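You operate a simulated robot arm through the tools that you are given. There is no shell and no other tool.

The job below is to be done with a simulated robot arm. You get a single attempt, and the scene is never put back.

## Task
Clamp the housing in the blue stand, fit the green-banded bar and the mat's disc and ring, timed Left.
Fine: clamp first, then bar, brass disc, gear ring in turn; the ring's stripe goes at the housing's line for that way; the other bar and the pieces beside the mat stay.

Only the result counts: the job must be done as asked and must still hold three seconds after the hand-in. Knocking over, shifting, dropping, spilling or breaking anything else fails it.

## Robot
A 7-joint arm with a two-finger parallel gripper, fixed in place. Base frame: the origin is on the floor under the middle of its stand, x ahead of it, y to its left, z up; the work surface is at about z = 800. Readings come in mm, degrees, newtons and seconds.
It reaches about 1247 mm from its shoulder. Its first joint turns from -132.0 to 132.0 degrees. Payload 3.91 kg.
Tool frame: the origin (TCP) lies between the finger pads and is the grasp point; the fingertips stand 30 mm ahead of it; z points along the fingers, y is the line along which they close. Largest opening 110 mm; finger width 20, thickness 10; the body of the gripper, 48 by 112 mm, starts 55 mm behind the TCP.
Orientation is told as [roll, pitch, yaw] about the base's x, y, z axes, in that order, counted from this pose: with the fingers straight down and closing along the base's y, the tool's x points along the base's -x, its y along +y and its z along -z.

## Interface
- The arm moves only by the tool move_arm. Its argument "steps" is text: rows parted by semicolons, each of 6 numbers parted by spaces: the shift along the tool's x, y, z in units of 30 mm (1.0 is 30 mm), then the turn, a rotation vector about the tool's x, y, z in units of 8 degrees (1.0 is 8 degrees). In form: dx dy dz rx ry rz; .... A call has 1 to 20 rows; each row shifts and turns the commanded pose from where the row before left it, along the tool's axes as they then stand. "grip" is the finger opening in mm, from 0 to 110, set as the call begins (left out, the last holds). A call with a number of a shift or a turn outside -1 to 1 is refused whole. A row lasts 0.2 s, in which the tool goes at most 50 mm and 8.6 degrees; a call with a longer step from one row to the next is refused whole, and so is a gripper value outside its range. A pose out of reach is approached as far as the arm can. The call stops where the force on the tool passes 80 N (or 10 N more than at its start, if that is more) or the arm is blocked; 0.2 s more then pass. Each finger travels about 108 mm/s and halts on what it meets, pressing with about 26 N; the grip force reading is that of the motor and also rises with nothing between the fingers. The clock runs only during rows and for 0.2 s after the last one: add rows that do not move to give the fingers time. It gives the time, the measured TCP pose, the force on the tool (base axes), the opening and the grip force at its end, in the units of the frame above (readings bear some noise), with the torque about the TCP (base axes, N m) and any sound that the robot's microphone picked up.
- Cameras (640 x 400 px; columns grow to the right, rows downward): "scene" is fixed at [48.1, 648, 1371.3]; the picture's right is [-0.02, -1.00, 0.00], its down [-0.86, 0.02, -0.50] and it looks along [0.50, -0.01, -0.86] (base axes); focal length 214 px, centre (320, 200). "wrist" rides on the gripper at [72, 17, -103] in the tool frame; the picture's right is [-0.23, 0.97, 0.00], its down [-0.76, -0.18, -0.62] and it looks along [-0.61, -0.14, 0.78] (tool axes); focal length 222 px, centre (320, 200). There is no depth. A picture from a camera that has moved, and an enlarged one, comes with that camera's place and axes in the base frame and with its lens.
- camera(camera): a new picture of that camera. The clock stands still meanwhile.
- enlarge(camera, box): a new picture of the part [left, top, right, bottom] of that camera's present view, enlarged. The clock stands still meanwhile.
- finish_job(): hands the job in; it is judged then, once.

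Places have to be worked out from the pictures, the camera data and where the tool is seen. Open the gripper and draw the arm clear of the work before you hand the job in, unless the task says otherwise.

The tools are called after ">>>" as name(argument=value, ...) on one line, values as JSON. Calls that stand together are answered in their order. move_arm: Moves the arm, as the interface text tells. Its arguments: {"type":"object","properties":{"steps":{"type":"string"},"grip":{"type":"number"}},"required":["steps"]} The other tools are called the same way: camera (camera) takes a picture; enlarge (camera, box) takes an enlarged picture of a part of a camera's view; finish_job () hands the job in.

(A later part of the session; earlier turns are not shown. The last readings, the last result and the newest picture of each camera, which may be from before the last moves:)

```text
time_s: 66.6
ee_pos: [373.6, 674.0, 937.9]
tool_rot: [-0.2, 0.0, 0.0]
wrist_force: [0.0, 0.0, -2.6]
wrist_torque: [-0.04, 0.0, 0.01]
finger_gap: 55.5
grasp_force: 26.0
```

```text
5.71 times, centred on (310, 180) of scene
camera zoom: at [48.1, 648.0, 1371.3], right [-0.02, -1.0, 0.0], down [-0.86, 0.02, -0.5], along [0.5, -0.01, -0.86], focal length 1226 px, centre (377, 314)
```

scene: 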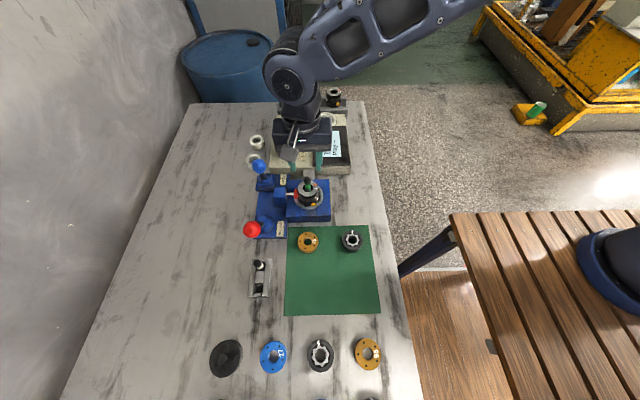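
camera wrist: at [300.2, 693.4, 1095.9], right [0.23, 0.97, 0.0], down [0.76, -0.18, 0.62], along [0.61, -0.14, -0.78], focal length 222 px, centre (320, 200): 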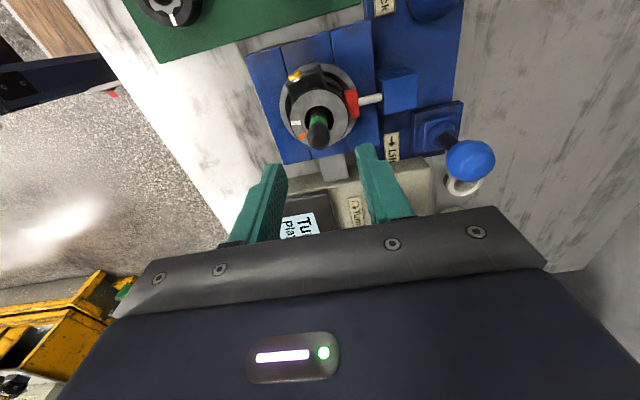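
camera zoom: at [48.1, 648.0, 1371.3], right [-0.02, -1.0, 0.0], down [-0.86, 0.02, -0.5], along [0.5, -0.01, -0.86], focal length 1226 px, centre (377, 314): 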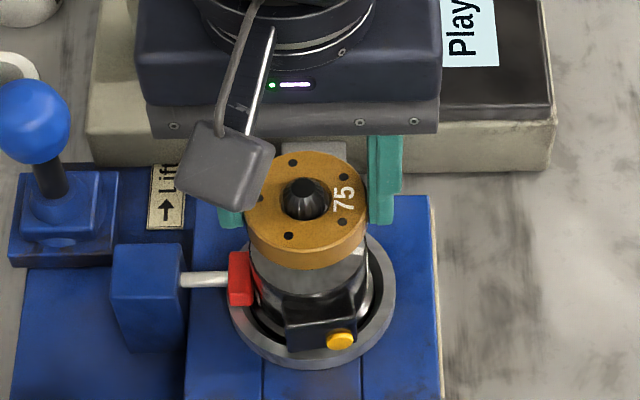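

The disc is sliding freely down over the bar. I continue down toward the housing's top face (expected contact at TCP z ≈ 914).

>>> move_arm(steps="0 0 0.1 0 0 0; 0 0 0.1 0 0 0; 0 0 0.1 0 0 0; 0 0 0.1 0 0 0; 0 0 0.1 0 0 0; 0 0 0.08 0 0 0; 0 0 0 0 0 0", grip=40)

>>> enlarge(camera="scene", box=[275, 145, 345, 215])

>>> enlarge(camera="wrist", box=[270, 90, 380, 210])

```text
time_s: 68.2
ee_pos: [375.4, 674.9, 919.8]
tool_rot: [-0.1, 0.0, -0.1]
wrist_force: [-0.3, 0.9, -2.4]
wrist_torque: [0.0, 0.02, 0.01]
finger_gap: 55.7
grasp_force: 26.1
```

```text
5.71 times, centred on (310, 180) of scene
camera zoom: at [48.1, 648.0, 1371.3], right [-0.02, -1.0, 0.0], down [-0.86, 0.02, -0.5], along [0.5, -0.01, -0.86], focal length 1226 px, centre (377, 314)
```

zoom: 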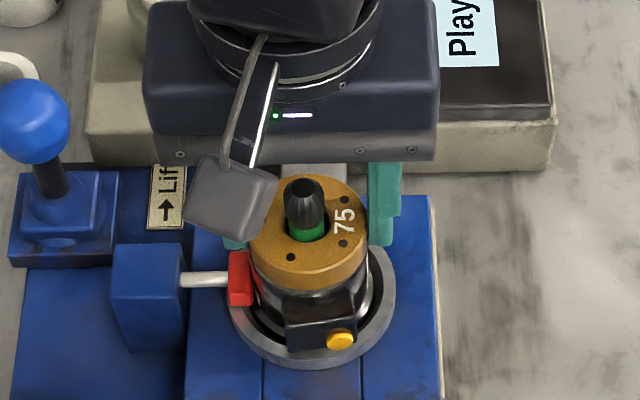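

```text
3.33 times, centred on (325, 150) of wrist
camera zoom: at [301.6, 692.6, 1022.6], right [0.23, 0.97, 0.0], down [0.76, -0.18, 0.62], along [0.61, -0.14, -0.78], focal length 740 px, centre (303, 367)
```

zoom: 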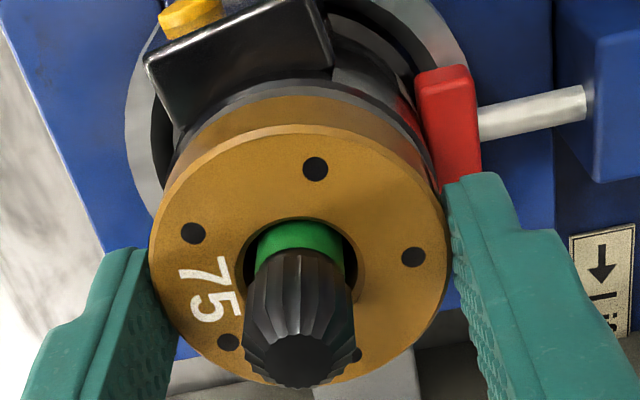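

No contact yet; the red jaw is well below the finger tips. I lower the last few millimetres carefully.

>>> move_arm(steps="0 0 0.06 0 0 0; 0 0 0.06 0 0 0; 0 0 0.06 0 0 0; 0 0 0 0 0 0", grip=40)

```text
time_s: 69.2
ee_pos: [373.7, 674.9, 916.6]
tool_rot: [0.1, -0.1, -0.2]
wrist_force: [-3.2, -8.8, 48.0]
wrist_torque: [0.48, 0.53, 0.1]
finger_gap: 55.5
grasp_force: 26.3
```

Firm contact (48 N) at TCP z ≈ 916: the disc is on the housing face. I relax the press, then open the fingers.

>>> move_arm(steps="0 0 -0.04 0 0 0; 0 0 -0.03 0 0 0; 0 0 0 0 0 0", grip=40)

>>> enlarge(camera="scene", box=[275, 145, 345, 215])

>>> enlarge(camera="wrist", box=[270, 90, 380, 210])

```text
time_s: 70.0
ee_pos: [373.0, 674.0, 917.1]
tool_rot: [0.0, -0.1, -0.1]
wrist_force: [4.2, 11.3, 38.0]
wrist_torque: [1.41, 0.12, -0.16]
finger_gap: 55.3
grasp_force: 26.1
```

```text
5.71 times, centred on (310, 180) of scene
camera zoom: at [48.1, 648.0, 1371.3], right [-0.02, -1.0, 0.0], down [-0.86, 0.02, -0.5], along [0.5, -0.01, -0.86], focal length 1226 px, centre (377, 314)
```

zoom: 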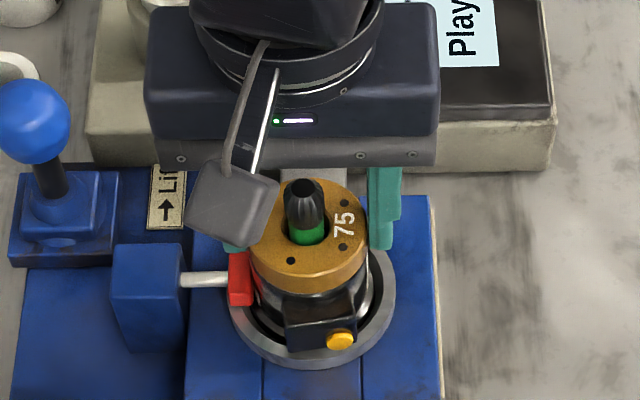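

```text
3.33 times, centred on (325, 150) of wrist
camera zoom: at [300.8, 692.4, 1020.5], right [0.23, 0.97, 0.0], down [0.76, -0.18, 0.62], along [0.61, -0.14, -0.78], focal length 740 px, centre (303, 367)
```

zoom: 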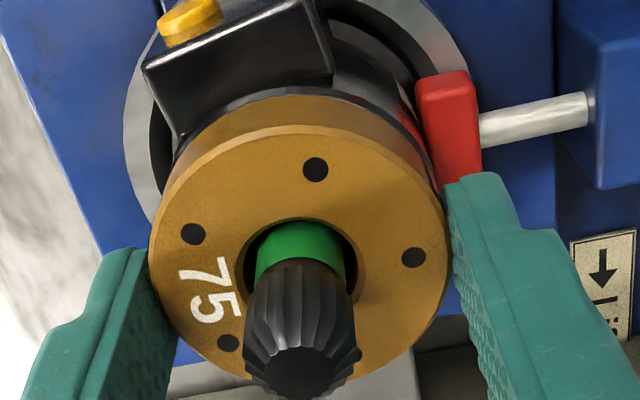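

The torque shows the +y fingertip is resting on the housing's rim, flush with the disc's underside. I raise slightly until the load vanishes and then release, so the disc settles the last fraction of a millimetre.

>>> move_arm(steps="0 0 -0.04 0 0 0; 0 0 0 0 0 0", grip=40)

```text
time_s: 70.6
ee_pos: [372.0, 675.0, 918.7]
tool_rot: [-0.1, 0.0, -0.1]
wrist_force: [5.6, 11.1, 29.5]
wrist_torque: [1.23, 0.04, -0.28]
finger_gap: 55.8
grasp_force: 26.0
```

>>> move_arm(steps="0 0 -0.04 0 0 0; 0 0 -0.03 0 0 0; 0 0 0 0 0 0", grip=40)

```text
time_s: 71.4
ee_pos: [372.5, 672.4, 917.2]
tool_rot: [-0.2, 0.0, 0.1]
wrist_force: [-1.9, 1.8, 4.4]
wrist_torque: [0.22, 0.04, 0.0]
finger_gap: 55.8
grasp_force: 26.2
```

The load has dropped to 4 N. I open the fingers and rise a little to inspect.

>>> move_arm(steps="0 0 0 0 0 0; 0 0 0 0 0 0; 0 0 -0.1 0 0 0; 0 0 -0.3 0 0 0; 0 0 -0.6 0 0 0; 0 0 -0.8 0 0 0; 0 0 -0.8 0 0 0; 0 0 -0.8 0 0 0; 0 0 0 0 0 0", grip=84)

>>> enlarge(camera="wrist", box=[270, 50, 380, 170])

>>> enlarge(camera="scene", box=[275, 155, 345, 225])

```text
time_s: 73.4
ee_pos: [373.9, 676.8, 1020.3]
tool_rot: [-0.2, 0.0, -0.1]
wrist_force: [-0.5, -0.5, 0.2]
wrist_torque: [-0.01, -0.02, 0.02]
finger_gap: 83.9
grasp_force: 0.0
```

```text
3.33 times, centred on (325, 110) of wrist
camera zoom: at [300.9, 693.6, 1122.3], right [0.23, 0.97, 0.0], down [0.76, -0.18, 0.62], along [0.61, -0.14, -0.78], focal length 740 px, centre (303, 500)
```

zoom: 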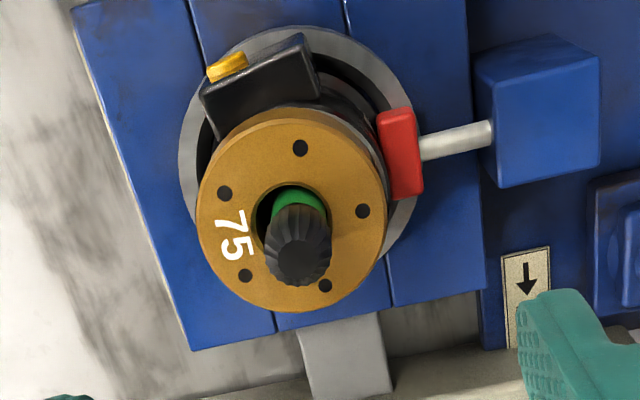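

```text
5.71 times, centred on (310, 190) of scene
camera zoom: at [48.1, 648.0, 1371.3], right [-0.02, -1.0, 0.0], down [-0.86, 0.02, -0.5], along [0.5, -0.01, -0.86], focal length 1226 px, centre (377, 257)
```

zoom: 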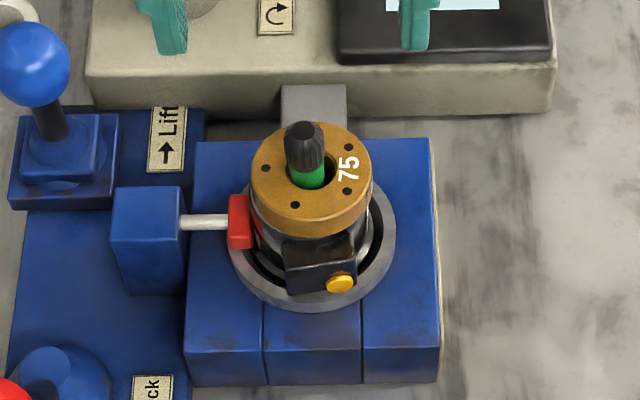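

The disc sits on the housing around the bar. Next is the gear ring: I move over it at the mat's other corner and look.

>>> move_arm(steps="0.722 -0.655 0 0 0 0; 0.722 -0.655 0 0 0 0; 0.722 -0.655 0 0 0 0; 0.722 -0.655 0 0 0 0; 0.722 -0.655 0 0 0 0; 0.722 -0.655 0 0 0 0; 0 0 0.89 0 0 0; 0 0 0.89 0 0 0; 0 0 0.89 0 0 0; 0 0 0 0 0 0", grip=90)

>>> camera(camera="wrist")

>>> enlarge(camera="wrist", box=[260, 80, 380, 200])

```text
time_s: 75.6
ee_pos: [243.6, 556.0, 941.7]
tool_rot: [-0.1, -0.1, -0.1]
wrist_force: [-0.7, 0.3, -0.5]
wrist_torque: [0.0, 0.01, 0.03]
finger_gap: 90.0
grasp_force: 0.0
```

```text
taken
camera wrist: at [170.5, 573.2, 1044.0], right [0.23, 0.97, 0.0], down [0.76, -0.18, 0.62], along [0.61, -0.14, -0.78], focal length 222 px, centre (320, 200)
```

wrist: 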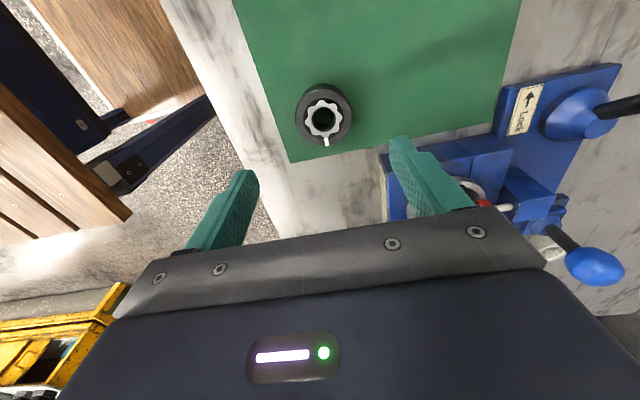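

```text
3.33 times, centred on (320, 140) of wrist
camera zoom: at [170.5, 573.2, 1044.0], right [0.23, 0.97, 0.0], down [0.76, -0.18, 0.62], along [0.61, -0.14, -0.78], focal length 740 px, centre (320, 400)
```

zoom: 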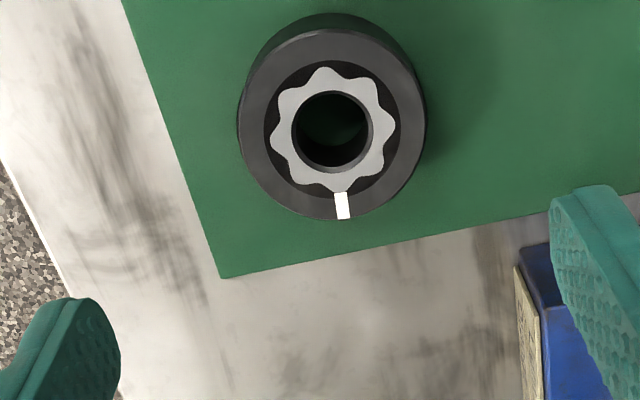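

The ring (≈56 mm, top z ≈ 821, stripe at about −6°) lies 1.7 mm/+3.9 mm from the tool. I centre on it and turn the gripper about +57°, so that placing it at yaw 0 will bring the stripe to the orange line (≈ −62.8°).

>>> move_arm(steps="-0.057 0.13 0 0 0 0; 0 0 0 0 0 -0.8875; 0 0 0 0 0 -0.8875; 0 0 0 0 0 -0.8875; 0 0 0 0 0 -0.8875; 0 0 0 0 0 -0.8875; 0 0 0 0 0 -0.8875; 0 0 0 0 0 -0.8875; 0 0 0 0 0 -0.8875; 0 0 0.8 0 0 0; 0 0 0.8 0 0 0; 0 0 0 0 0 0", grip=90)

>>> camera(camera="wrist")

>>> enlarge(camera="wrist", box=[240, 80, 400, 210])

```text
time_s: 78.2
ee_pos: [243.7, 558.6, 892.0]
tool_rot: [-0.2, 0.0, 56.8]
wrist_force: [-0.3, -0.8, 0.4]
wrist_torque: [0.02, 0.01, 0.01]
finger_gap: 89.9
grasp_force: 0.1
```

```text
taken
camera wrist: at [189.5, 508.9, 995.8], right [-0.69, 0.72, 0.0], down [0.57, 0.54, 0.62], along [0.45, 0.43, -0.78], focal length 222 px, centre (320, 200)
```

wrist: 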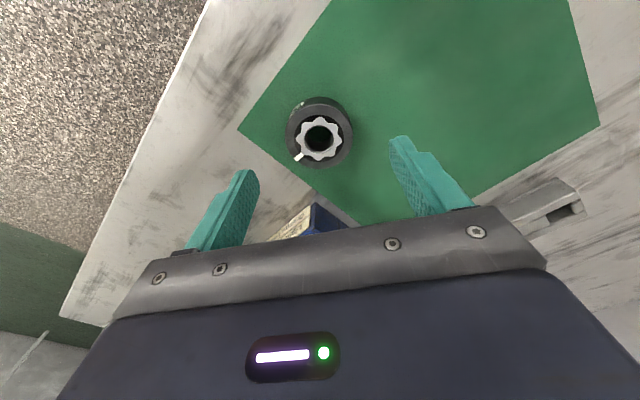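

```text
3.08 times, centred on (320, 145) of wrist
camera zoom: at [189.5, 508.9, 995.8], right [-0.69, 0.72, 0.0], down [0.57, 0.54, 0.62], along [0.45, 0.43, -0.78], focal length 684 px, centre (320, 369)
```

zoom: 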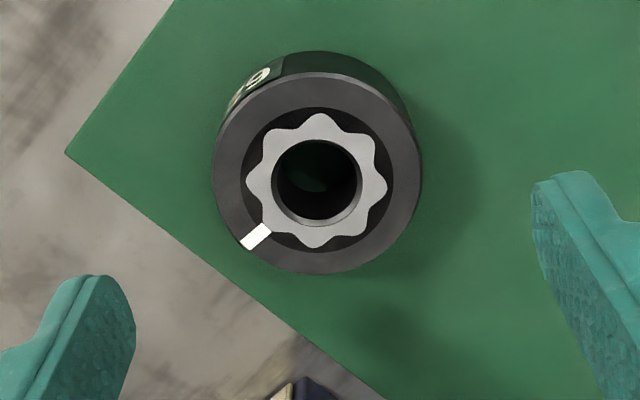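

The ring is centred within 1 mm and its stripe is close to the wanted angle in the tool frame. I descend to grip it about 5 mm above the mat.

>>> move_arm(steps="-0.027 -0.033 0.5 0 0 0; 0 0 0.5 0 0 0; 0 0 0.4 0 0 0; 0 0 0.2 0 0 0; 0 0 0 0 0 0", grip=84)

>>> enlarge(camera="wrist", box=[240, 90, 400, 220])

```text
time_s: 79.4
ee_pos: [245.8, 560.3, 845.7]
tool_rot: [-0.1, 0.1, 56.8]
wrist_force: [-0.1, 0.6, -0.7]
wrist_torque: [0.01, 0.01, -0.01]
finger_gap: 84.0
grasp_force: 0.1
```

```text
3.08 times, centred on (320, 155) of wrist
camera zoom: at [191.7, 510.9, 949.3], right [-0.69, 0.72, 0.0], down [0.57, 0.54, 0.62], along [0.45, 0.43, -0.78], focal length 684 px, centre (320, 338)
```

zoom: 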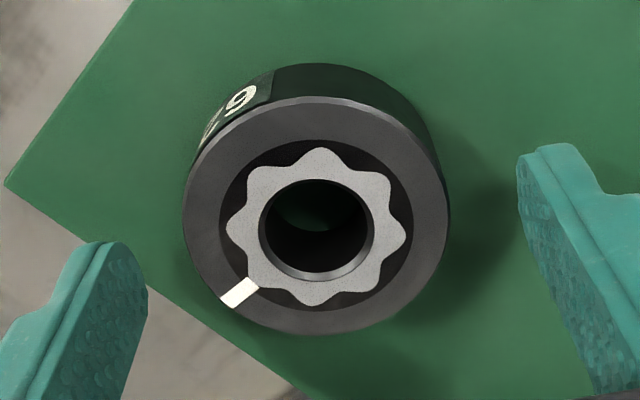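

Centred within 1 mm. I lower 7 mm more and close on the ring.

>>> move_arm(steps="0 0 0.12 0 0 0; 0 0 0.1 0 0 0; 0 0 0 0 0 0", grip=84)

>>> move_arm(steps="0 0 0 0 0 0; 0 0 0 0 0 0; 0 0 0 0 0 0; 0 0 0 0 0 0; 0 0 0 0 0 0", grip=35)

>>> enlarge(camera="wrist", box=[240, 90, 400, 220])

```text
time_s: 80.2
ee_pos: [245.9, 560.1, 839.4]
tool_rot: [-0.1, 0.2, 56.8]
wrist_force: [0.0, -0.1, -0.3]
wrist_torque: [-0.01, 0.02, 0.01]
finger_gap: 84.0
grasp_force: 0.1
```

```text
time_s: 81.4
ee_pos: [245.1, 559.8, 839.6]
tool_rot: [-0.1, 0.1, 56.7]
wrist_force: [1.3, 2.7, 0.4]
wrist_torque: [0.15, -0.02, 0.01]
finger_gap: 52.9
grasp_force: 26.2
```

```text
3.08 times, centred on (320, 155) of wrist
camera zoom: at [191.5, 509.9, 942.1], right [-0.69, 0.72, 0.0], down [0.57, 0.54, 0.62], along [0.45, 0.43, -0.78], focal length 684 px, centre (320, 338)
```

zoom: 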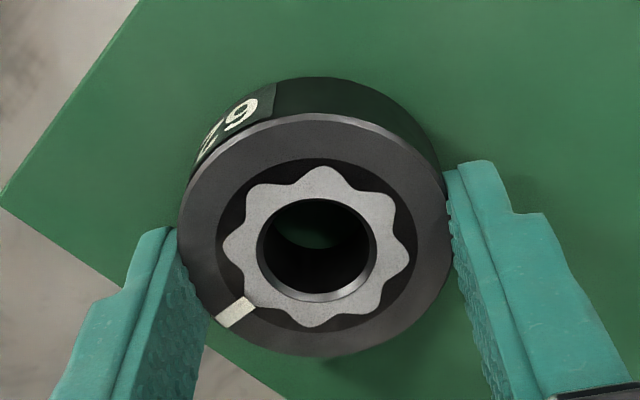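

The ring is held with ~10 mm overlap; I want a slightly deeper hold, so I reopen a little, lower 3.5 mm and close again.

>>> move_arm(steps="0 0 0 0 0 0; 0 0 0.06 0 0 0; 0 0 0.06 0 0 0; 0 0 0 0 0 0", grip=64)

>>> move_arm(steps="0 0 0 0 0 0; 0 0 0 0 0 0; 0 0 0 0 0 0; 0 0 0 0 0 0; 0 0 0 0 0 0", grip=30)

>>> enlarge(camera="wrist", box=[270, 120, 370, 215])

```text
time_s: 82.4
ee_pos: [246.2, 561.0, 836.4]
tool_rot: [-0.1, 0.0, 56.7]
wrist_force: [-0.2, -0.2, 0.2]
wrist_torque: [0.01, 0.0, 0.0]
finger_gap: 64.1
grasp_force: 0.0
```

```text
time_s: 83.6
ee_pos: [246.7, 561.1, 836.6]
tool_rot: [-0.1, 0.1, 56.8]
wrist_force: [0.4, 1.5, 0.3]
wrist_torque: [0.05, 0.06, 0.0]
finger_gap: 52.5
grasp_force: 26.2
```

```text
4.21 times, centred on (320, 168) of wrist
camera zoom: at [191.8, 510.4, 938.5], right [-0.69, 0.72, 0.0], down [0.57, 0.54, 0.62], along [0.45, 0.43, -0.78], focal length 935 px, centre (320, 337)
```

zoom: 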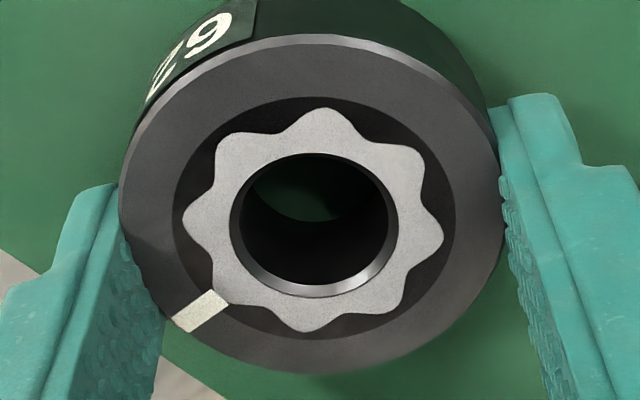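

The stripe is at −62.8° in the tool frame, exactly matching the orange line's −62.8° once the gripper is back at yaw 0. I lift the ring slowly with a gentle ramp.

>>> move_arm(steps="0 0 -0.05 0 0 0; 0 0 -0.08 0 0 0; 0 0 -0.12 0 0 0; 0 0 -0.16 0 0 0; 0 0 -0.16 0 0 0; 0 0 -0.12 0 0 0; 0 0 -0.06 0 0 0; 0 0 0 0 0 0", grip=30)

>>> enlarge(camera="wrist", box=[270, 120, 370, 215])

```text
time_s: 85.4
ee_pos: [246.2, 558.2, 858.8]
tool_rot: [-0.1, 0.1, 56.7]
wrist_force: [-0.1, -0.5, -3.8]
wrist_torque: [0.0, 0.02, 0.01]
finger_gap: 52.3
grasp_force: 26.0
```

```text
4.21 times, centred on (320, 168) of wrist
camera zoom: at [192.0, 508.8, 960.9], right [-0.69, 0.72, 0.0], down [0.57, 0.54, 0.62], along [0.45, 0.43, -0.78], focal length 935 px, centre (320, 337)
```

zoom: 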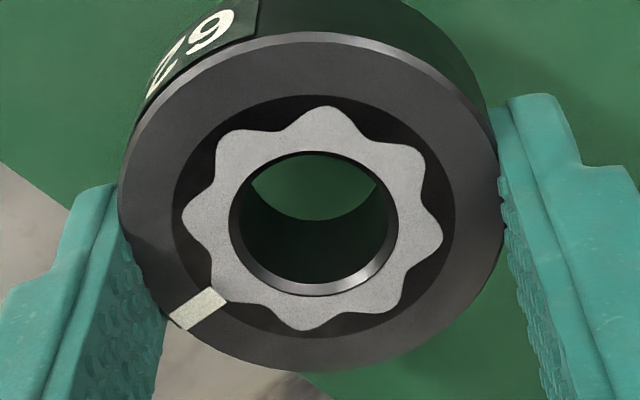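

The ring is held firmly (≈3.8 N weight). I keep raising it smoothly.

>>> move_arm(steps="0 0 -0.08 0 0 0; 0 0 -0.14 0 0 0; 0 0 -0.2 0 0 0; 0 0 -0.26 0 0 0; 0 0 -0.3 0 0 0; 0 0 -0.34 0 0 0; 0 0 -0.36 0 0 0; 0 0 -0.36 0 0 0; 0 0 -0.36 0 0 0; 0 0 -0.36 0 0 0; 0 0 -0.34 0 0 0; 0 0 -0.3 0 0 0; 0 0 -0.26 0 0 0; 0 0 -0.2 0 0 0; 0 0 -0.16 0 0 0; 0 0 -0.1 0 0 0; 0 0 -0.08 0 0 0; 0 0 0 0 0 0", grip=30)

```text
time_s: 89.2
ee_pos: [246.9, 560.9, 984.9]
tool_rot: [-0.2, 0.0, 56.7]
wrist_force: [0.0, -0.5, -4.1]
wrist_torque: [0.0, -0.02, 0.02]
finger_gap: 52.2
grasp_force: 25.9
```

Still held. I rotate the gripper back to yaw 0 gently, in place.

>>> move_arm(steps="0 0 0 0 0 0.2; 0 0 0 0 0 0.4; 0 0 0 0 0 0.6; 0 0 0 0 0 0.7; 0 0 0 0 0 0.7; 0 0 0 0 0 0.7; 0 0 0 0 0 0.7; 0 0 0 0 0 0.7; 0 0 0 0 0 0.7; 0 0 0 0 0 0.6; 0 0 0 0 0 0.5; 0 0 0 0 0 0.3; 0 0 0 0 0 0.2; 0 0 0 0 0 0.1; 0 0 0 0 0 0", grip=30)

>>> enlarge(camera="wrist", box=[270, 120, 370, 215])

```text
time_s: 92.4
ee_pos: [247.4, 560.1, 984.4]
tool_rot: [-0.1, 0.1, -0.1]
wrist_force: [-0.4, 0.9, -3.8]
wrist_torque: [0.02, -0.02, 0.01]
finger_gap: 52.0
grasp_force: 25.8
```

```text
4.21 times, centred on (320, 168) of wrist
camera zoom: at [173.2, 578.4, 1087.2], right [0.23, 0.97, 0.0], down [0.76, -0.18, 0.62], along [0.61, -0.14, -0.78], focal length 935 px, centre (320, 337)
```

zoom: 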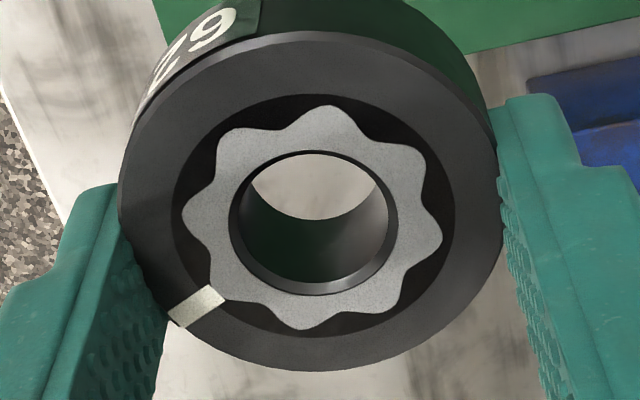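

The ring is still held, with only slight creep. I carry it over to the bar at ≈[373, 675] with a smooth ramp.

>>> move_arm(steps="-0.127 0.115 0 0 0 0; -0.211 0.191 0 0 0 0; -0.295 0.267 0 0 0 0; -0.38 0.344 0 0 0 0; -0.422 0.382 0 0 0 0; -0.422 0.382 0 0 0 0; -0.422 0.382 0 0 0 0; -0.422 0.382 0 0 0 0; -0.422 0.382 0 0 0 0; -0.38 0.344 0 0 0 0; -0.295 0.267 0 0 0 0; -0.211 0.191 0 0 0 0; -0.127 0.115 0 0 0 0; -0.084 0.076 0 0 0 0; 0 0 0 0 0 0", grip=30)

>>> enlarge(camera="wrist", box=[270, 100, 370, 215])

>>> enlarge(camera="scene", box=[275, 145, 345, 215])

```text
time_s: 95.6
ee_pos: [372.9, 675.4, 983.7]
tool_rot: [-0.2, 0.0, -0.1]
wrist_force: [0.8, 0.2, -3.6]
wrist_torque: [0.0, 0.01, 0.02]
finger_gap: 52.1
grasp_force: 25.9
```

```text
3.48 times, centred on (320, 158) of wrist
camera zoom: at [299.7, 693.0, 1086.4], right [0.23, 0.97, 0.0], down [0.76, -0.18, 0.62], along [0.61, -0.14, -0.78], focal length 773 px, centre (320, 348)
```

zoom: 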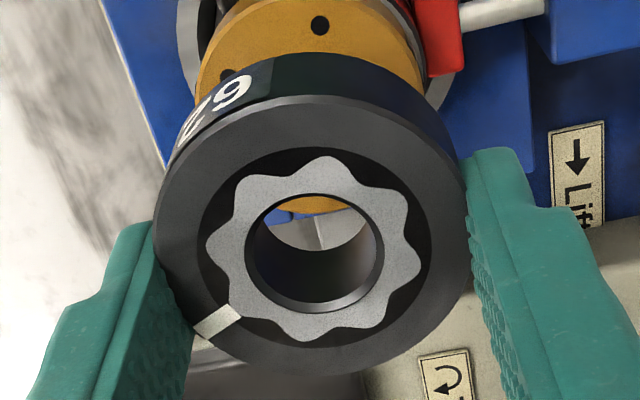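

```text
5.71 times, centred on (310, 180) of scene
camera zoom: at [48.1, 648.0, 1371.3], right [-0.02, -1.0, 0.0], down [-0.86, 0.02, -0.5], along [0.5, -0.01, -0.86], focal length 1226 px, centre (377, 314)
```

zoom: 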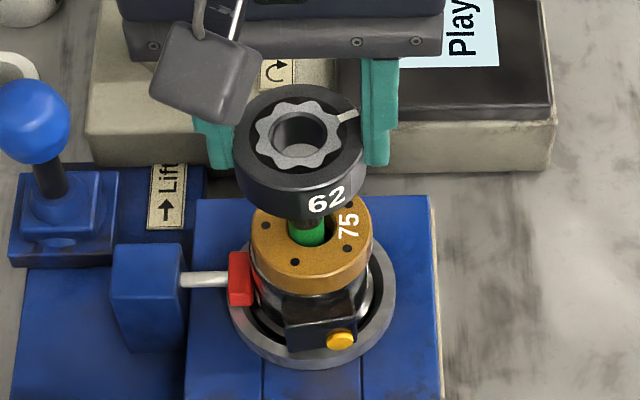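

Ring and bar are nearly in line (bar ≈2 mm toward +x). I shift slightly and lower 12 mm to see the bar through the ring's hole.

>>> move_arm(steps="-0.05 0 0 0 0 0; 0 0 0.1 0 0 0; 0 0 0.15 0 0 0; 0 0 0.1 0 0 0; 0 0 0.05 0 0 0; 0 0 0 0 0 0", grip=30)

>>> enlarge(camera="wrist", box=[280, 120, 360, 210])

>>> enlarge(camera="scene", box=[275, 145, 345, 215])

```text
time_s: 97.0
ee_pos: [374.6, 674.6, 971.7]
tool_rot: [0.0, 0.0, 0.0]
wrist_force: [-0.4, -0.5, -3.1]
wrist_torque: [0.01, -0.02, -0.01]
finger_gap: 51.9
grasp_force: 26.2
```

```text
4.44 times, centred on (320, 165) of wrist
camera zoom: at [301.6, 692.9, 1074.2], right [0.23, 0.97, 0.0], down [0.76, -0.18, 0.62], along [0.61, -0.14, -0.78], focal length 987 px, centre (320, 356)
```

zoom: 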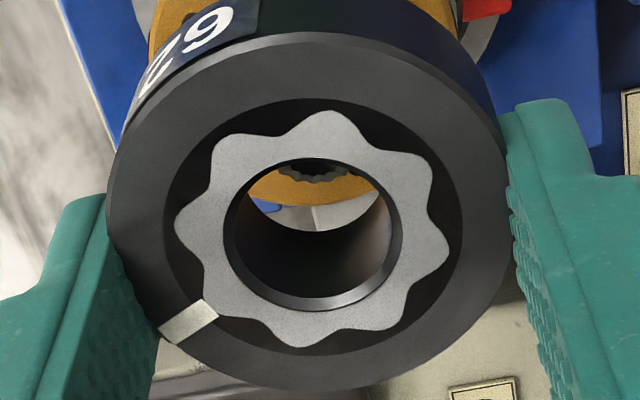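

```text
5.71 times, centred on (310, 180) of scene
camera zoom: at [48.1, 648.0, 1371.3], right [-0.02, -1.0, 0.0], down [-0.86, 0.02, -0.5], along [0.5, -0.01, -0.86], focal length 1226 px, centre (377, 314)
```

zoom: 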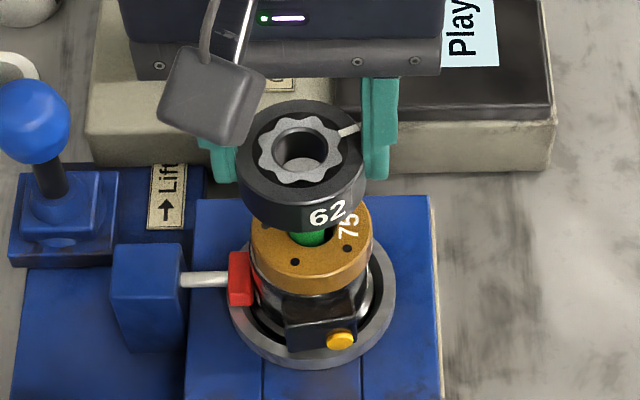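

Now the bar is ~1.2 mm toward −x of the ring's centre. I trim and lower 9 mm more to the bar's tip.

>>> move_arm(steps="0.04 -0.007 0 0 0 0; 0 0 0.1 0 0 0; 0 0 0.1 0 0 0; 0 0 0.1 0 0 0; 0 0 0 0 0 0", grip=30)

>>> enlarge(camera="wrist", box=[280, 120, 360, 210])

```text
time_s: 98.2
ee_pos: [373.3, 674.3, 962.1]
tool_rot: [-0.1, -0.1, -0.1]
wrist_force: [-0.9, -0.5, -2.8]
wrist_torque: [-0.02, 0.02, 0.01]
finger_gap: 51.8
grasp_force: 26.2
```

```text
4.44 times, centred on (320, 165) of wrist
camera zoom: at [300.5, 693.1, 1065.6], right [0.23, 0.97, 0.0], down [0.76, -0.18, 0.62], along [0.61, -0.14, -0.78], focal length 987 px, centre (320, 356)
```

zoom: 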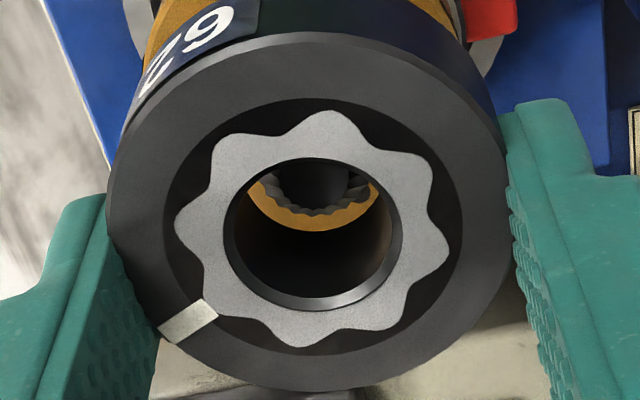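

Bar and ring hole are concentric within about 0.5 mm. I lower onto the bar in small steps.

>>> move_arm(steps="0 0 0.1 0 0 0; 0 0 0.1 0 0 0; 0 0 0.1 0 0 0; 0 0 0 0 0 0", grip=30)

>>> enlarge(camera="wrist", box=[280, 120, 360, 210])

```text
time_s: 99.2
ee_pos: [373.5, 675.0, 953.8]
tool_rot: [-0.1, 0.0, -0.2]
wrist_force: [-0.9, -0.7, -3.7]
wrist_torque: [-0.01, 0.0, 0.01]
finger_gap: 52.1
grasp_force: 25.7
```

```text
4.44 times, centred on (320, 165) of wrist
camera zoom: at [300.1, 693.2, 1056.3], right [0.23, 0.97, 0.0], down [0.76, -0.18, 0.62], along [0.61, -0.14, -0.78], focal length 987 px, centre (320, 356)
```

zoom: 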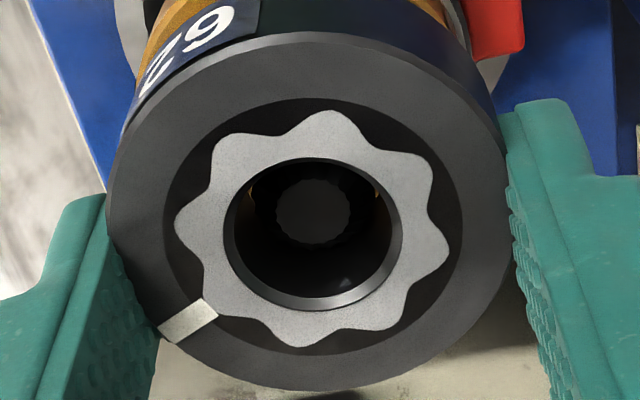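

The bar tip is inside the ring's hole, centred, no contact force. Continuing down.

>>> move_arm(steps="0 0 0.1 0 0 0; 0 0 0.1 0 0 0; 0 0 0.1 0 0 0; 0 0 0.1 0 0 0; 0 0 0 0 0 0", grip=30)

>>> enlarge(camera="wrist", box=[280, 120, 360, 210])

>>> enlarge(camera="scene", box=[275, 145, 345, 215])

```text
time_s: 100.4
ee_pos: [372.5, 672.8, 940.2]
tool_rot: [-0.1, 0.0, -0.1]
wrist_force: [0.2, 0.2, -3.6]
wrist_torque: [0.02, 0.03, -0.03]
finger_gap: 51.8
grasp_force: 26.1
```

```text
4.44 times, centred on (320, 165) of wrist
camera zoom: at [299.2, 691.6, 1044.1], right [0.23, 0.97, 0.0], down [0.76, -0.18, 0.62], along [0.61, -0.14, -0.78], focal length 987 px, centre (320, 356)
```

zoom: 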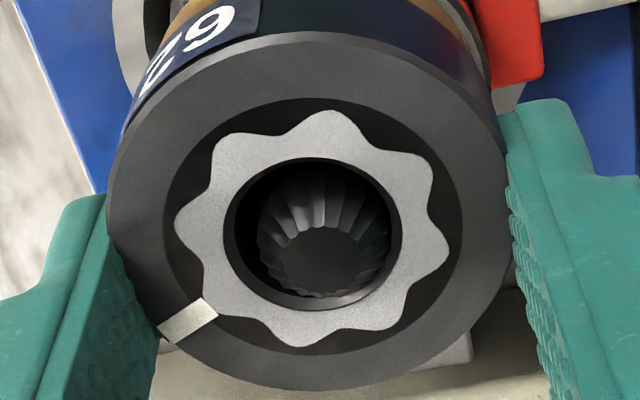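

```text
5.71 times, centred on (310, 180) of scene
camera zoom: at [48.1, 648.0, 1371.3], right [-0.02, -1.0, 0.0], down [-0.86, 0.02, -0.5], along [0.5, -0.01, -0.86], focal length 1226 px, centre (377, 314)
```

zoom: 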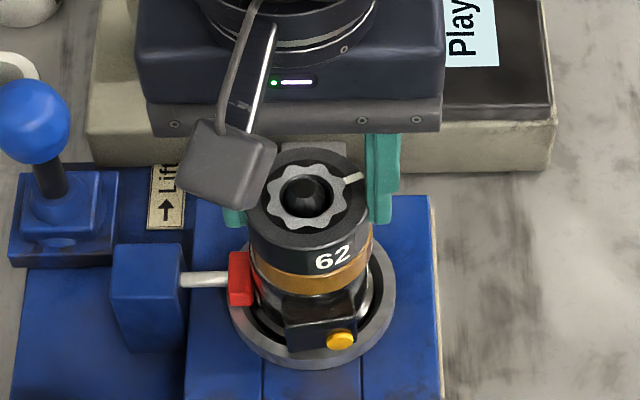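

The bar now sits ~1.5 mm toward +y inside the hole; I trim the position and go down the remaining ~8 mm carefully.

>>> move_arm(steps="0 0.047 0 0 0 0; 0 0 0.08 0 0 0; 0 0 0.08 0 0 0; 0 0 0 0 0 0", grip=30)

>>> enlarge(camera="wrist", box=[280, 120, 360, 210])

```text
time_s: 101.4
ee_pos: [372.9, 675.9, 936.6]
tool_rot: [-0.1, 0.0, -0.1]
wrist_force: [-1.0, 0.6, -2.1]
wrist_torque: [-0.03, 0.02, -0.01]
finger_gap: 51.7
grasp_force: 26.0
```

```text
4.44 times, centred on (320, 165) of wrist
camera zoom: at [300.1, 692.9, 1039.6], right [0.23, 0.97, 0.0], down [0.76, -0.18, 0.62], along [0.61, -0.14, -0.78], focal length 987 px, centre (320, 356)
```

zoom: 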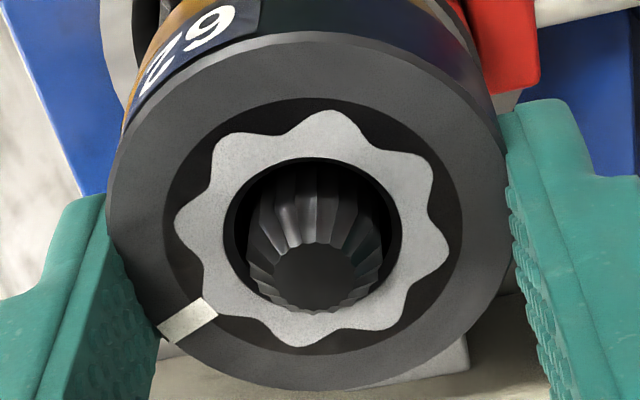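

Centred again. I lower in 1.5 mm steps until the ring meets the disc.

>>> move_arm(steps="0 0 0.05 0 0 0; 0 0 0.05 0 0 0; 0 0 0.05 0 0 0; 0 0 0 0 0 0", grip=30)

```text
time_s: 102.4
ee_pos: [374.5, 676.0, 933.9]
tool_rot: [0.1, -0.1, -0.1]
wrist_force: [0.9, 3.0, 31.2]
wrist_torque: [-0.54, 0.1, -0.01]
finger_gap: 51.3
grasp_force: 25.6
```

Contact (31 N) at TCP z ≈ 934, which matches the ring's underside meeting the disc. I check the views.

>>> enlarge(camera="scene", box=[285, 160, 335, 215])

>>> enlarge(camera="wrist", box=[270, 90, 380, 210])

```text
7.27 times, centred on (310, 188) of scene
camera zoom: at [48.1, 648.0, 1371.3], right [-0.02, -1.0, 0.0], down [-0.86, 0.02, -0.5], along [0.5, -0.01, -0.86], focal length 1560 px, centre (393, 291)
```

zoom: 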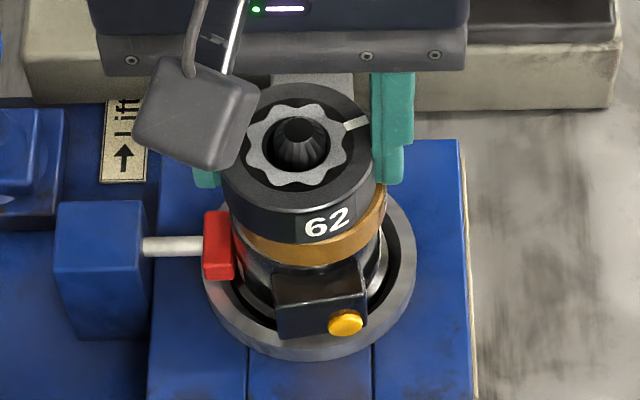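

```text
3.33 times, centred on (325, 150) of wrist
camera zoom: at [300.8, 693.6, 1036.6], right [0.23, 0.97, 0.0], down [0.76, -0.18, 0.62], along [0.61, -0.14, -0.78], focal length 740 px, centre (303, 367)
```

zoom: 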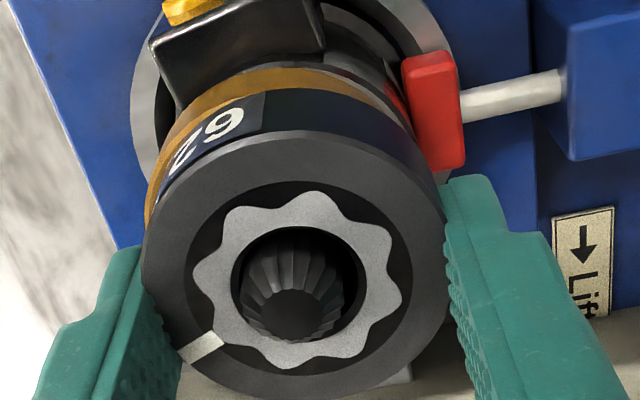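

The ring rests on the disc around the bar. I ease the pressure and then release.

>>> move_arm(steps="0 0 -0.04 0 0 0; 0 0 -0.03 0 0 0; 0 0 0 0 0 0", grip=30)

```text
time_s: 103.2
ee_pos: [374.1, 674.5, 933.1]
tool_rot: [-0.1, 0.0, 0.1]
wrist_force: [-0.6, 7.2, 15.0]
wrist_torque: [0.4, -0.13, 0.07]
finger_gap: 51.4
grasp_force: 26.4
```

>>> move_arm(steps="0 0 0 0 0 0; 0 0 0 0 0 0; 0 0 0 0 0 0; 0 0 -0.1 0 0 0; 0 0 -0.3 0 0 0; 0 0 -0.6 0 0 0; 0 0 -0.8 0 0 0; 0 0 -0.8 0 0 0; 0 0 0 0 0 0", grip=84)

>>> enlarge(camera="wrist", box=[270, 60, 380, 180])

>>> enlarge(camera="scene", box=[285, 160, 335, 215])

```text
time_s: 105.2
ee_pos: [370.6, 676.3, 1011.6]
tool_rot: [-0.1, -0.1, -0.1]
wrist_force: [0.3, 0.9, 0.8]
wrist_torque: [0.01, 0.01, 0.01]
finger_gap: 84.0
grasp_force: 0.0
```

```text
3.33 times, centred on (325, 120) of wrist
camera zoom: at [298.2, 695.5, 1114.7], right [0.23, 0.97, 0.0], down [0.76, -0.18, 0.62], along [0.61, -0.14, -0.78], focal length 740 px, centre (303, 467)
```

zoom: 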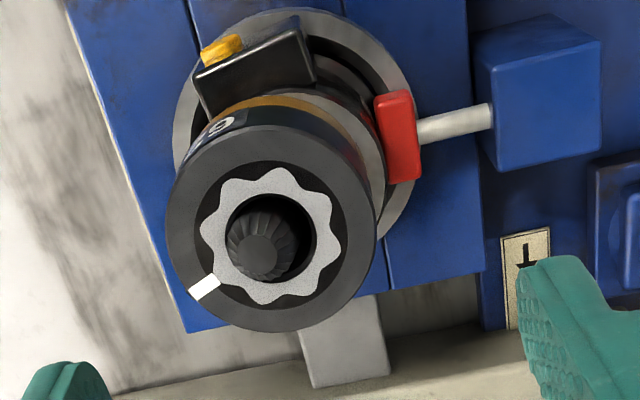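

```text
7.27 times, centred on (310, 188) of scene
camera zoom: at [48.1, 648.0, 1371.3], right [-0.02, -1.0, 0.0], down [-0.86, 0.02, -0.5], along [0.5, -0.01, -0.86], focal length 1560 px, centre (393, 291)
```

zoom: 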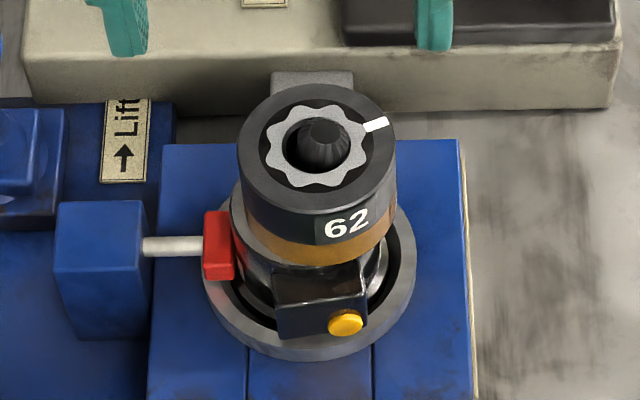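

On release the bar leaned toward −y, carrying ring and disc about 6–7 mm off-centre. I will straighten the stack by closing the fingers around housing, disc and ring together; first I come down around it with open fingers and check clearances.

>>> move_arm(steps="-0.03 -0.08 0.5 0 0 0; 0 0 0.8 0 0 0; 0 0 0.8 0 0 0; 0 0 0.4 0 0 0; 0 0 0 0 0 0", grip=88)

>>> camera(camera="wrist")

>>> enlarge(camera="scene", box=[275, 145, 345, 215])

```text
time_s: 106.4
ee_pos: [373.7, 674.5, 936.7]
tool_rot: [-0.1, -0.1, -0.2]
wrist_force: [0.3, -0.5, -0.9]
wrist_torque: [-0.03, -0.03, -0.04]
finger_gap: 88.0
grasp_force: 0.1
```

```text
taken
camera wrist: at [300.9, 692.2, 1040.0], right [0.23, 0.97, 0.0], down [0.76, -0.18, 0.62], along [0.61, -0.14, -0.78], focal length 222 px, centre (320, 200)
```

wrist: 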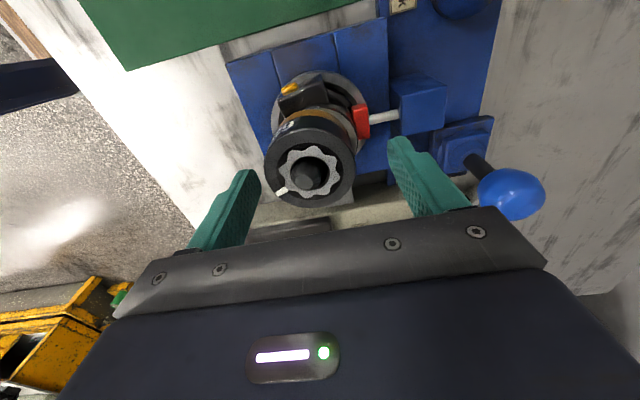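

```text
5.71 times, centred on (310, 180) of scene
camera zoom: at [48.1, 648.0, 1371.3], right [-0.02, -1.0, 0.0], down [-0.86, 0.02, -0.5], along [0.5, -0.01, -0.86], focal length 1226 px, centre (377, 314)
```

zoom: 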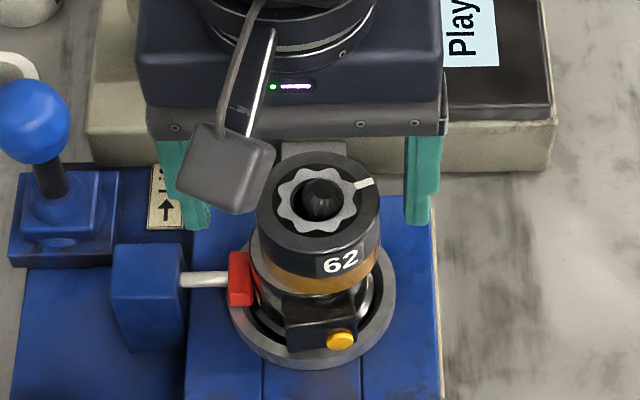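

Clearance is fine on both sides. I lower so the tips reach about 6 mm below the housing's top face, then close gently around everything.

>>> move_arm(steps="0 0.01 0.3 0 0 0; 0 0 0.3 0 0 0; 0 0 0.25 0 0 0; 0 0 0 0 0 0", grip=86)

>>> enlarge(camera="wrist", box=[220, 80, 440, 230])

```text
time_s: 107.4
ee_pos: [374.3, 674.8, 911.2]
tool_rot: [-0.1, 0.0, -0.1]
wrist_force: [0.3, 0.5, 0.0]
wrist_torque: [-0.01, 0.02, 0.01]
finger_gap: 86.1
grasp_force: 0.0
```

```text
2.67 times, centred on (330, 155) of wrist
camera zoom: at [302.1, 692.9, 1014.0], right [0.23, 0.97, 0.0], down [0.76, -0.18, 0.62], along [0.61, -0.14, -0.78], focal length 592 px, centre (293, 320)
```

zoom: 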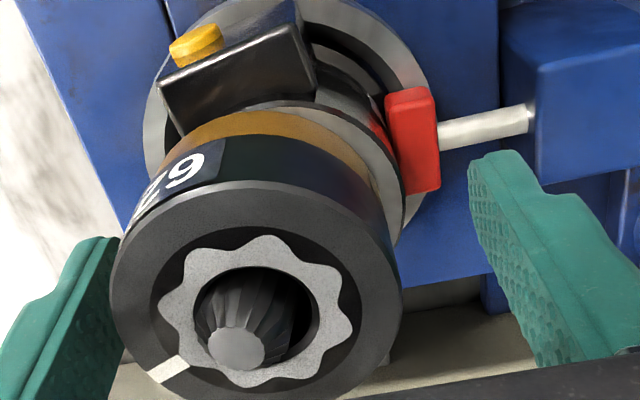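

The −y finger is just beside the displaced ring. I close in small increments so the stack is nudged rather than kicked.

>>> move_arm(steps="0 0 0 0 0 0", grip=82)

>>> move_arm(steps="0 0 0 0 0 0", grip=78)

>>> move_arm(steps="0 0 0 0 0 0", grip=74)

>>> move_arm(steps="0 0 0 0 0 0", grip=70)

>>> enlarge(camera="wrist", box=[220, 80, 440, 230])

```text
time_s: 107.8
ee_pos: [374.4, 675.0, 911.5]
tool_rot: [-0.1, 0.0, -0.2]
wrist_force: [0.4, -0.1, -0.1]
wrist_torque: [0.0, -0.02, -0.01]
finger_gap: 81.4
grasp_force: 0.0
```

```text
time_s: 108.2
ee_pos: [373.9, 674.7, 912.4]
tool_rot: [-0.1, 0.1, -0.2]
wrist_force: [0.1, -0.5, -0.1]
wrist_torque: [-0.02, -0.01, -0.04]
finger_gap: 77.8
grasp_force: 0.0
```

```text
time_s: 108.6
ee_pos: [376.3, 674.4, 910.6]
tool_rot: [-0.1, 0.1, -0.1]
wrist_force: [-0.9, -0.3, -0.1]
wrist_torque: [0.0, -0.01, 0.01]
finger_gap: 74.0
grasp_force: 0.2
```

```text
time_s: 109.0
ee_pos: [374.7, 675.3, 911.1]
tool_rot: [-0.1, -0.1, -0.1]
wrist_force: [-1.1, 0.1, 0.0]
wrist_torque: [-0.04, 0.02, 0.02]
finger_gap: 70.1
grasp_force: 0.0
```

```text
2.67 times, centred on (330, 155) of wrist
camera zoom: at [302.1, 693.0, 1014.1], right [0.23, 0.97, 0.0], down [0.76, -0.18, 0.62], along [0.61, -0.14, -0.78], focal length 592 px, centre (293, 320)
```

zoom: 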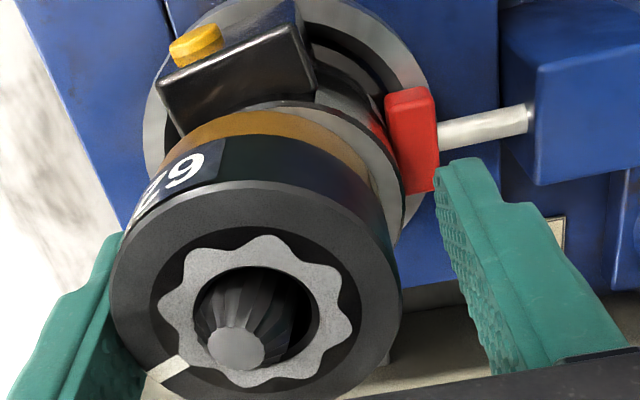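

The −y finger is about to touch the ring. I continue closing in small increments.

>>> move_arm(steps="0 0 0 0 0 0", grip=67)

>>> move_arm(steps="0 0 0 0 0 0", grip=65)

>>> move_arm(steps="0 0 0 0 0 0", grip=63)

>>> enlarge(camera="wrist", box=[220, 80, 440, 230])

```text
time_s: 109.4
ee_pos: [376.1, 674.2, 910.4]
tool_rot: [0.0, 0.0, -0.1]
wrist_force: [-0.2, -0.9, 0.4]
wrist_torque: [-0.06, 0.04, 0.02]
finger_gap: 67.7
grasp_force: 0.3
```

```text
time_s: 109.8
ee_pos: [375.1, 675.9, 910.5]
tool_rot: [-0.1, 0.0, -0.1]
wrist_force: [0.1, -2.7, 0.6]
wrist_torque: [-0.07, 0.05, 0.02]
finger_gap: 65.9
grasp_force: 0.8
```

```text
time_s: 110.2
ee_pos: [374.1, 675.5, 911.7]
tool_rot: [-0.1, 0.0, 0.0]
wrist_force: [0.4, -2.3, 0.1]
wrist_torque: [-0.04, -0.02, 0.05]
finger_gap: 64.2
grasp_force: 1.0
```

```text
2.67 times, centred on (330, 155) of wrist
camera zoom: at [302.1, 692.9, 1014.1], right [0.23, 0.97, 0.0], down [0.76, -0.18, 0.62], along [0.61, -0.14, -0.78], focal length 592 px, centre (293, 320)
```

zoom: 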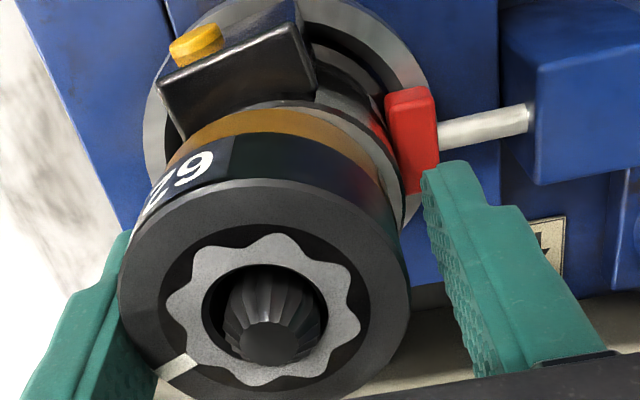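

It works: the ring is moving back with only ~2.5 N and the bar is straightening. I continue.

>>> move_arm(steps="0 0 0 0 0 0", grip=61)

>>> move_arm(steps="0 0 0 0 0 0", grip=59)

>>> move_arm(steps="0 0 0 0 0 0", grip=57.5)

>>> enlarge(camera="wrist", box=[220, 80, 440, 230])

>>> enlarge(camera="scene", box=[285, 160, 335, 215])

```text
time_s: 110.6
ee_pos: [374.4, 673.7, 912.0]
tool_rot: [-0.2, 0.0, 0.0]
wrist_force: [0.3, -2.1, 0.4]
wrist_torque: [-0.02, 0.01, 0.02]
finger_gap: 62.1
grasp_force: 0.7
```

```text
time_s: 111.0
ee_pos: [374.8, 673.5, 911.2]
tool_rot: [-0.1, 0.1, -0.1]
wrist_force: [0.5, -2.0, 2.1]
wrist_torque: [-0.08, -0.01, 0.04]
finger_gap: 60.1
grasp_force: 0.9
```

```text
time_s: 111.4
ee_pos: [375.5, 675.3, 911.3]
tool_rot: [-0.2, 0.0, -0.2]
wrist_force: [0.7, -2.4, 0.4]
wrist_torque: [-0.08, 0.03, 0.05]
finger_gap: 58.3
grasp_force: 1.6
```

```text
2.67 times, centred on (330, 155) of wrist
camera zoom: at [302.1, 692.9, 1014.1], right [0.23, 0.97, 0.0], down [0.76, -0.18, 0.62], along [0.61, -0.14, -0.78], focal length 592 px, centre (293, 320)
```

zoom: 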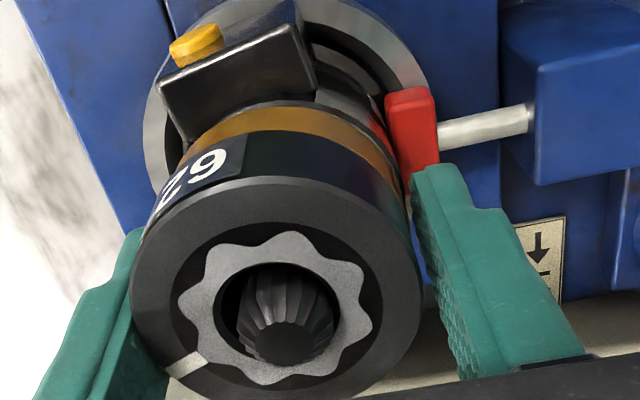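

```text
7.27 times, centred on (310, 188) of scene
camera zoom: at [48.1, 648.0, 1371.3], right [-0.02, -1.0, 0.0], down [-0.86, 0.02, -0.5], along [0.5, -0.01, -0.86], focal length 1560 px, centre (393, 291)
```

zoom: 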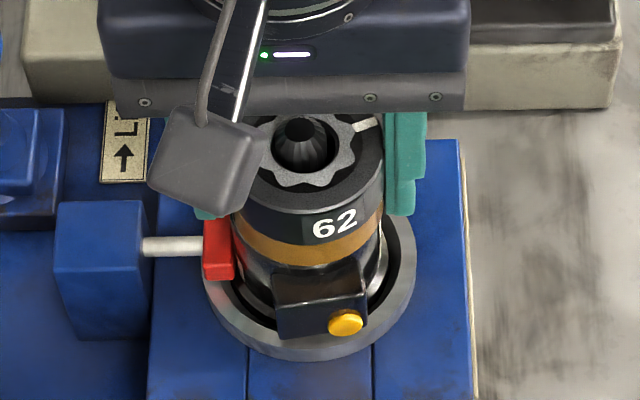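

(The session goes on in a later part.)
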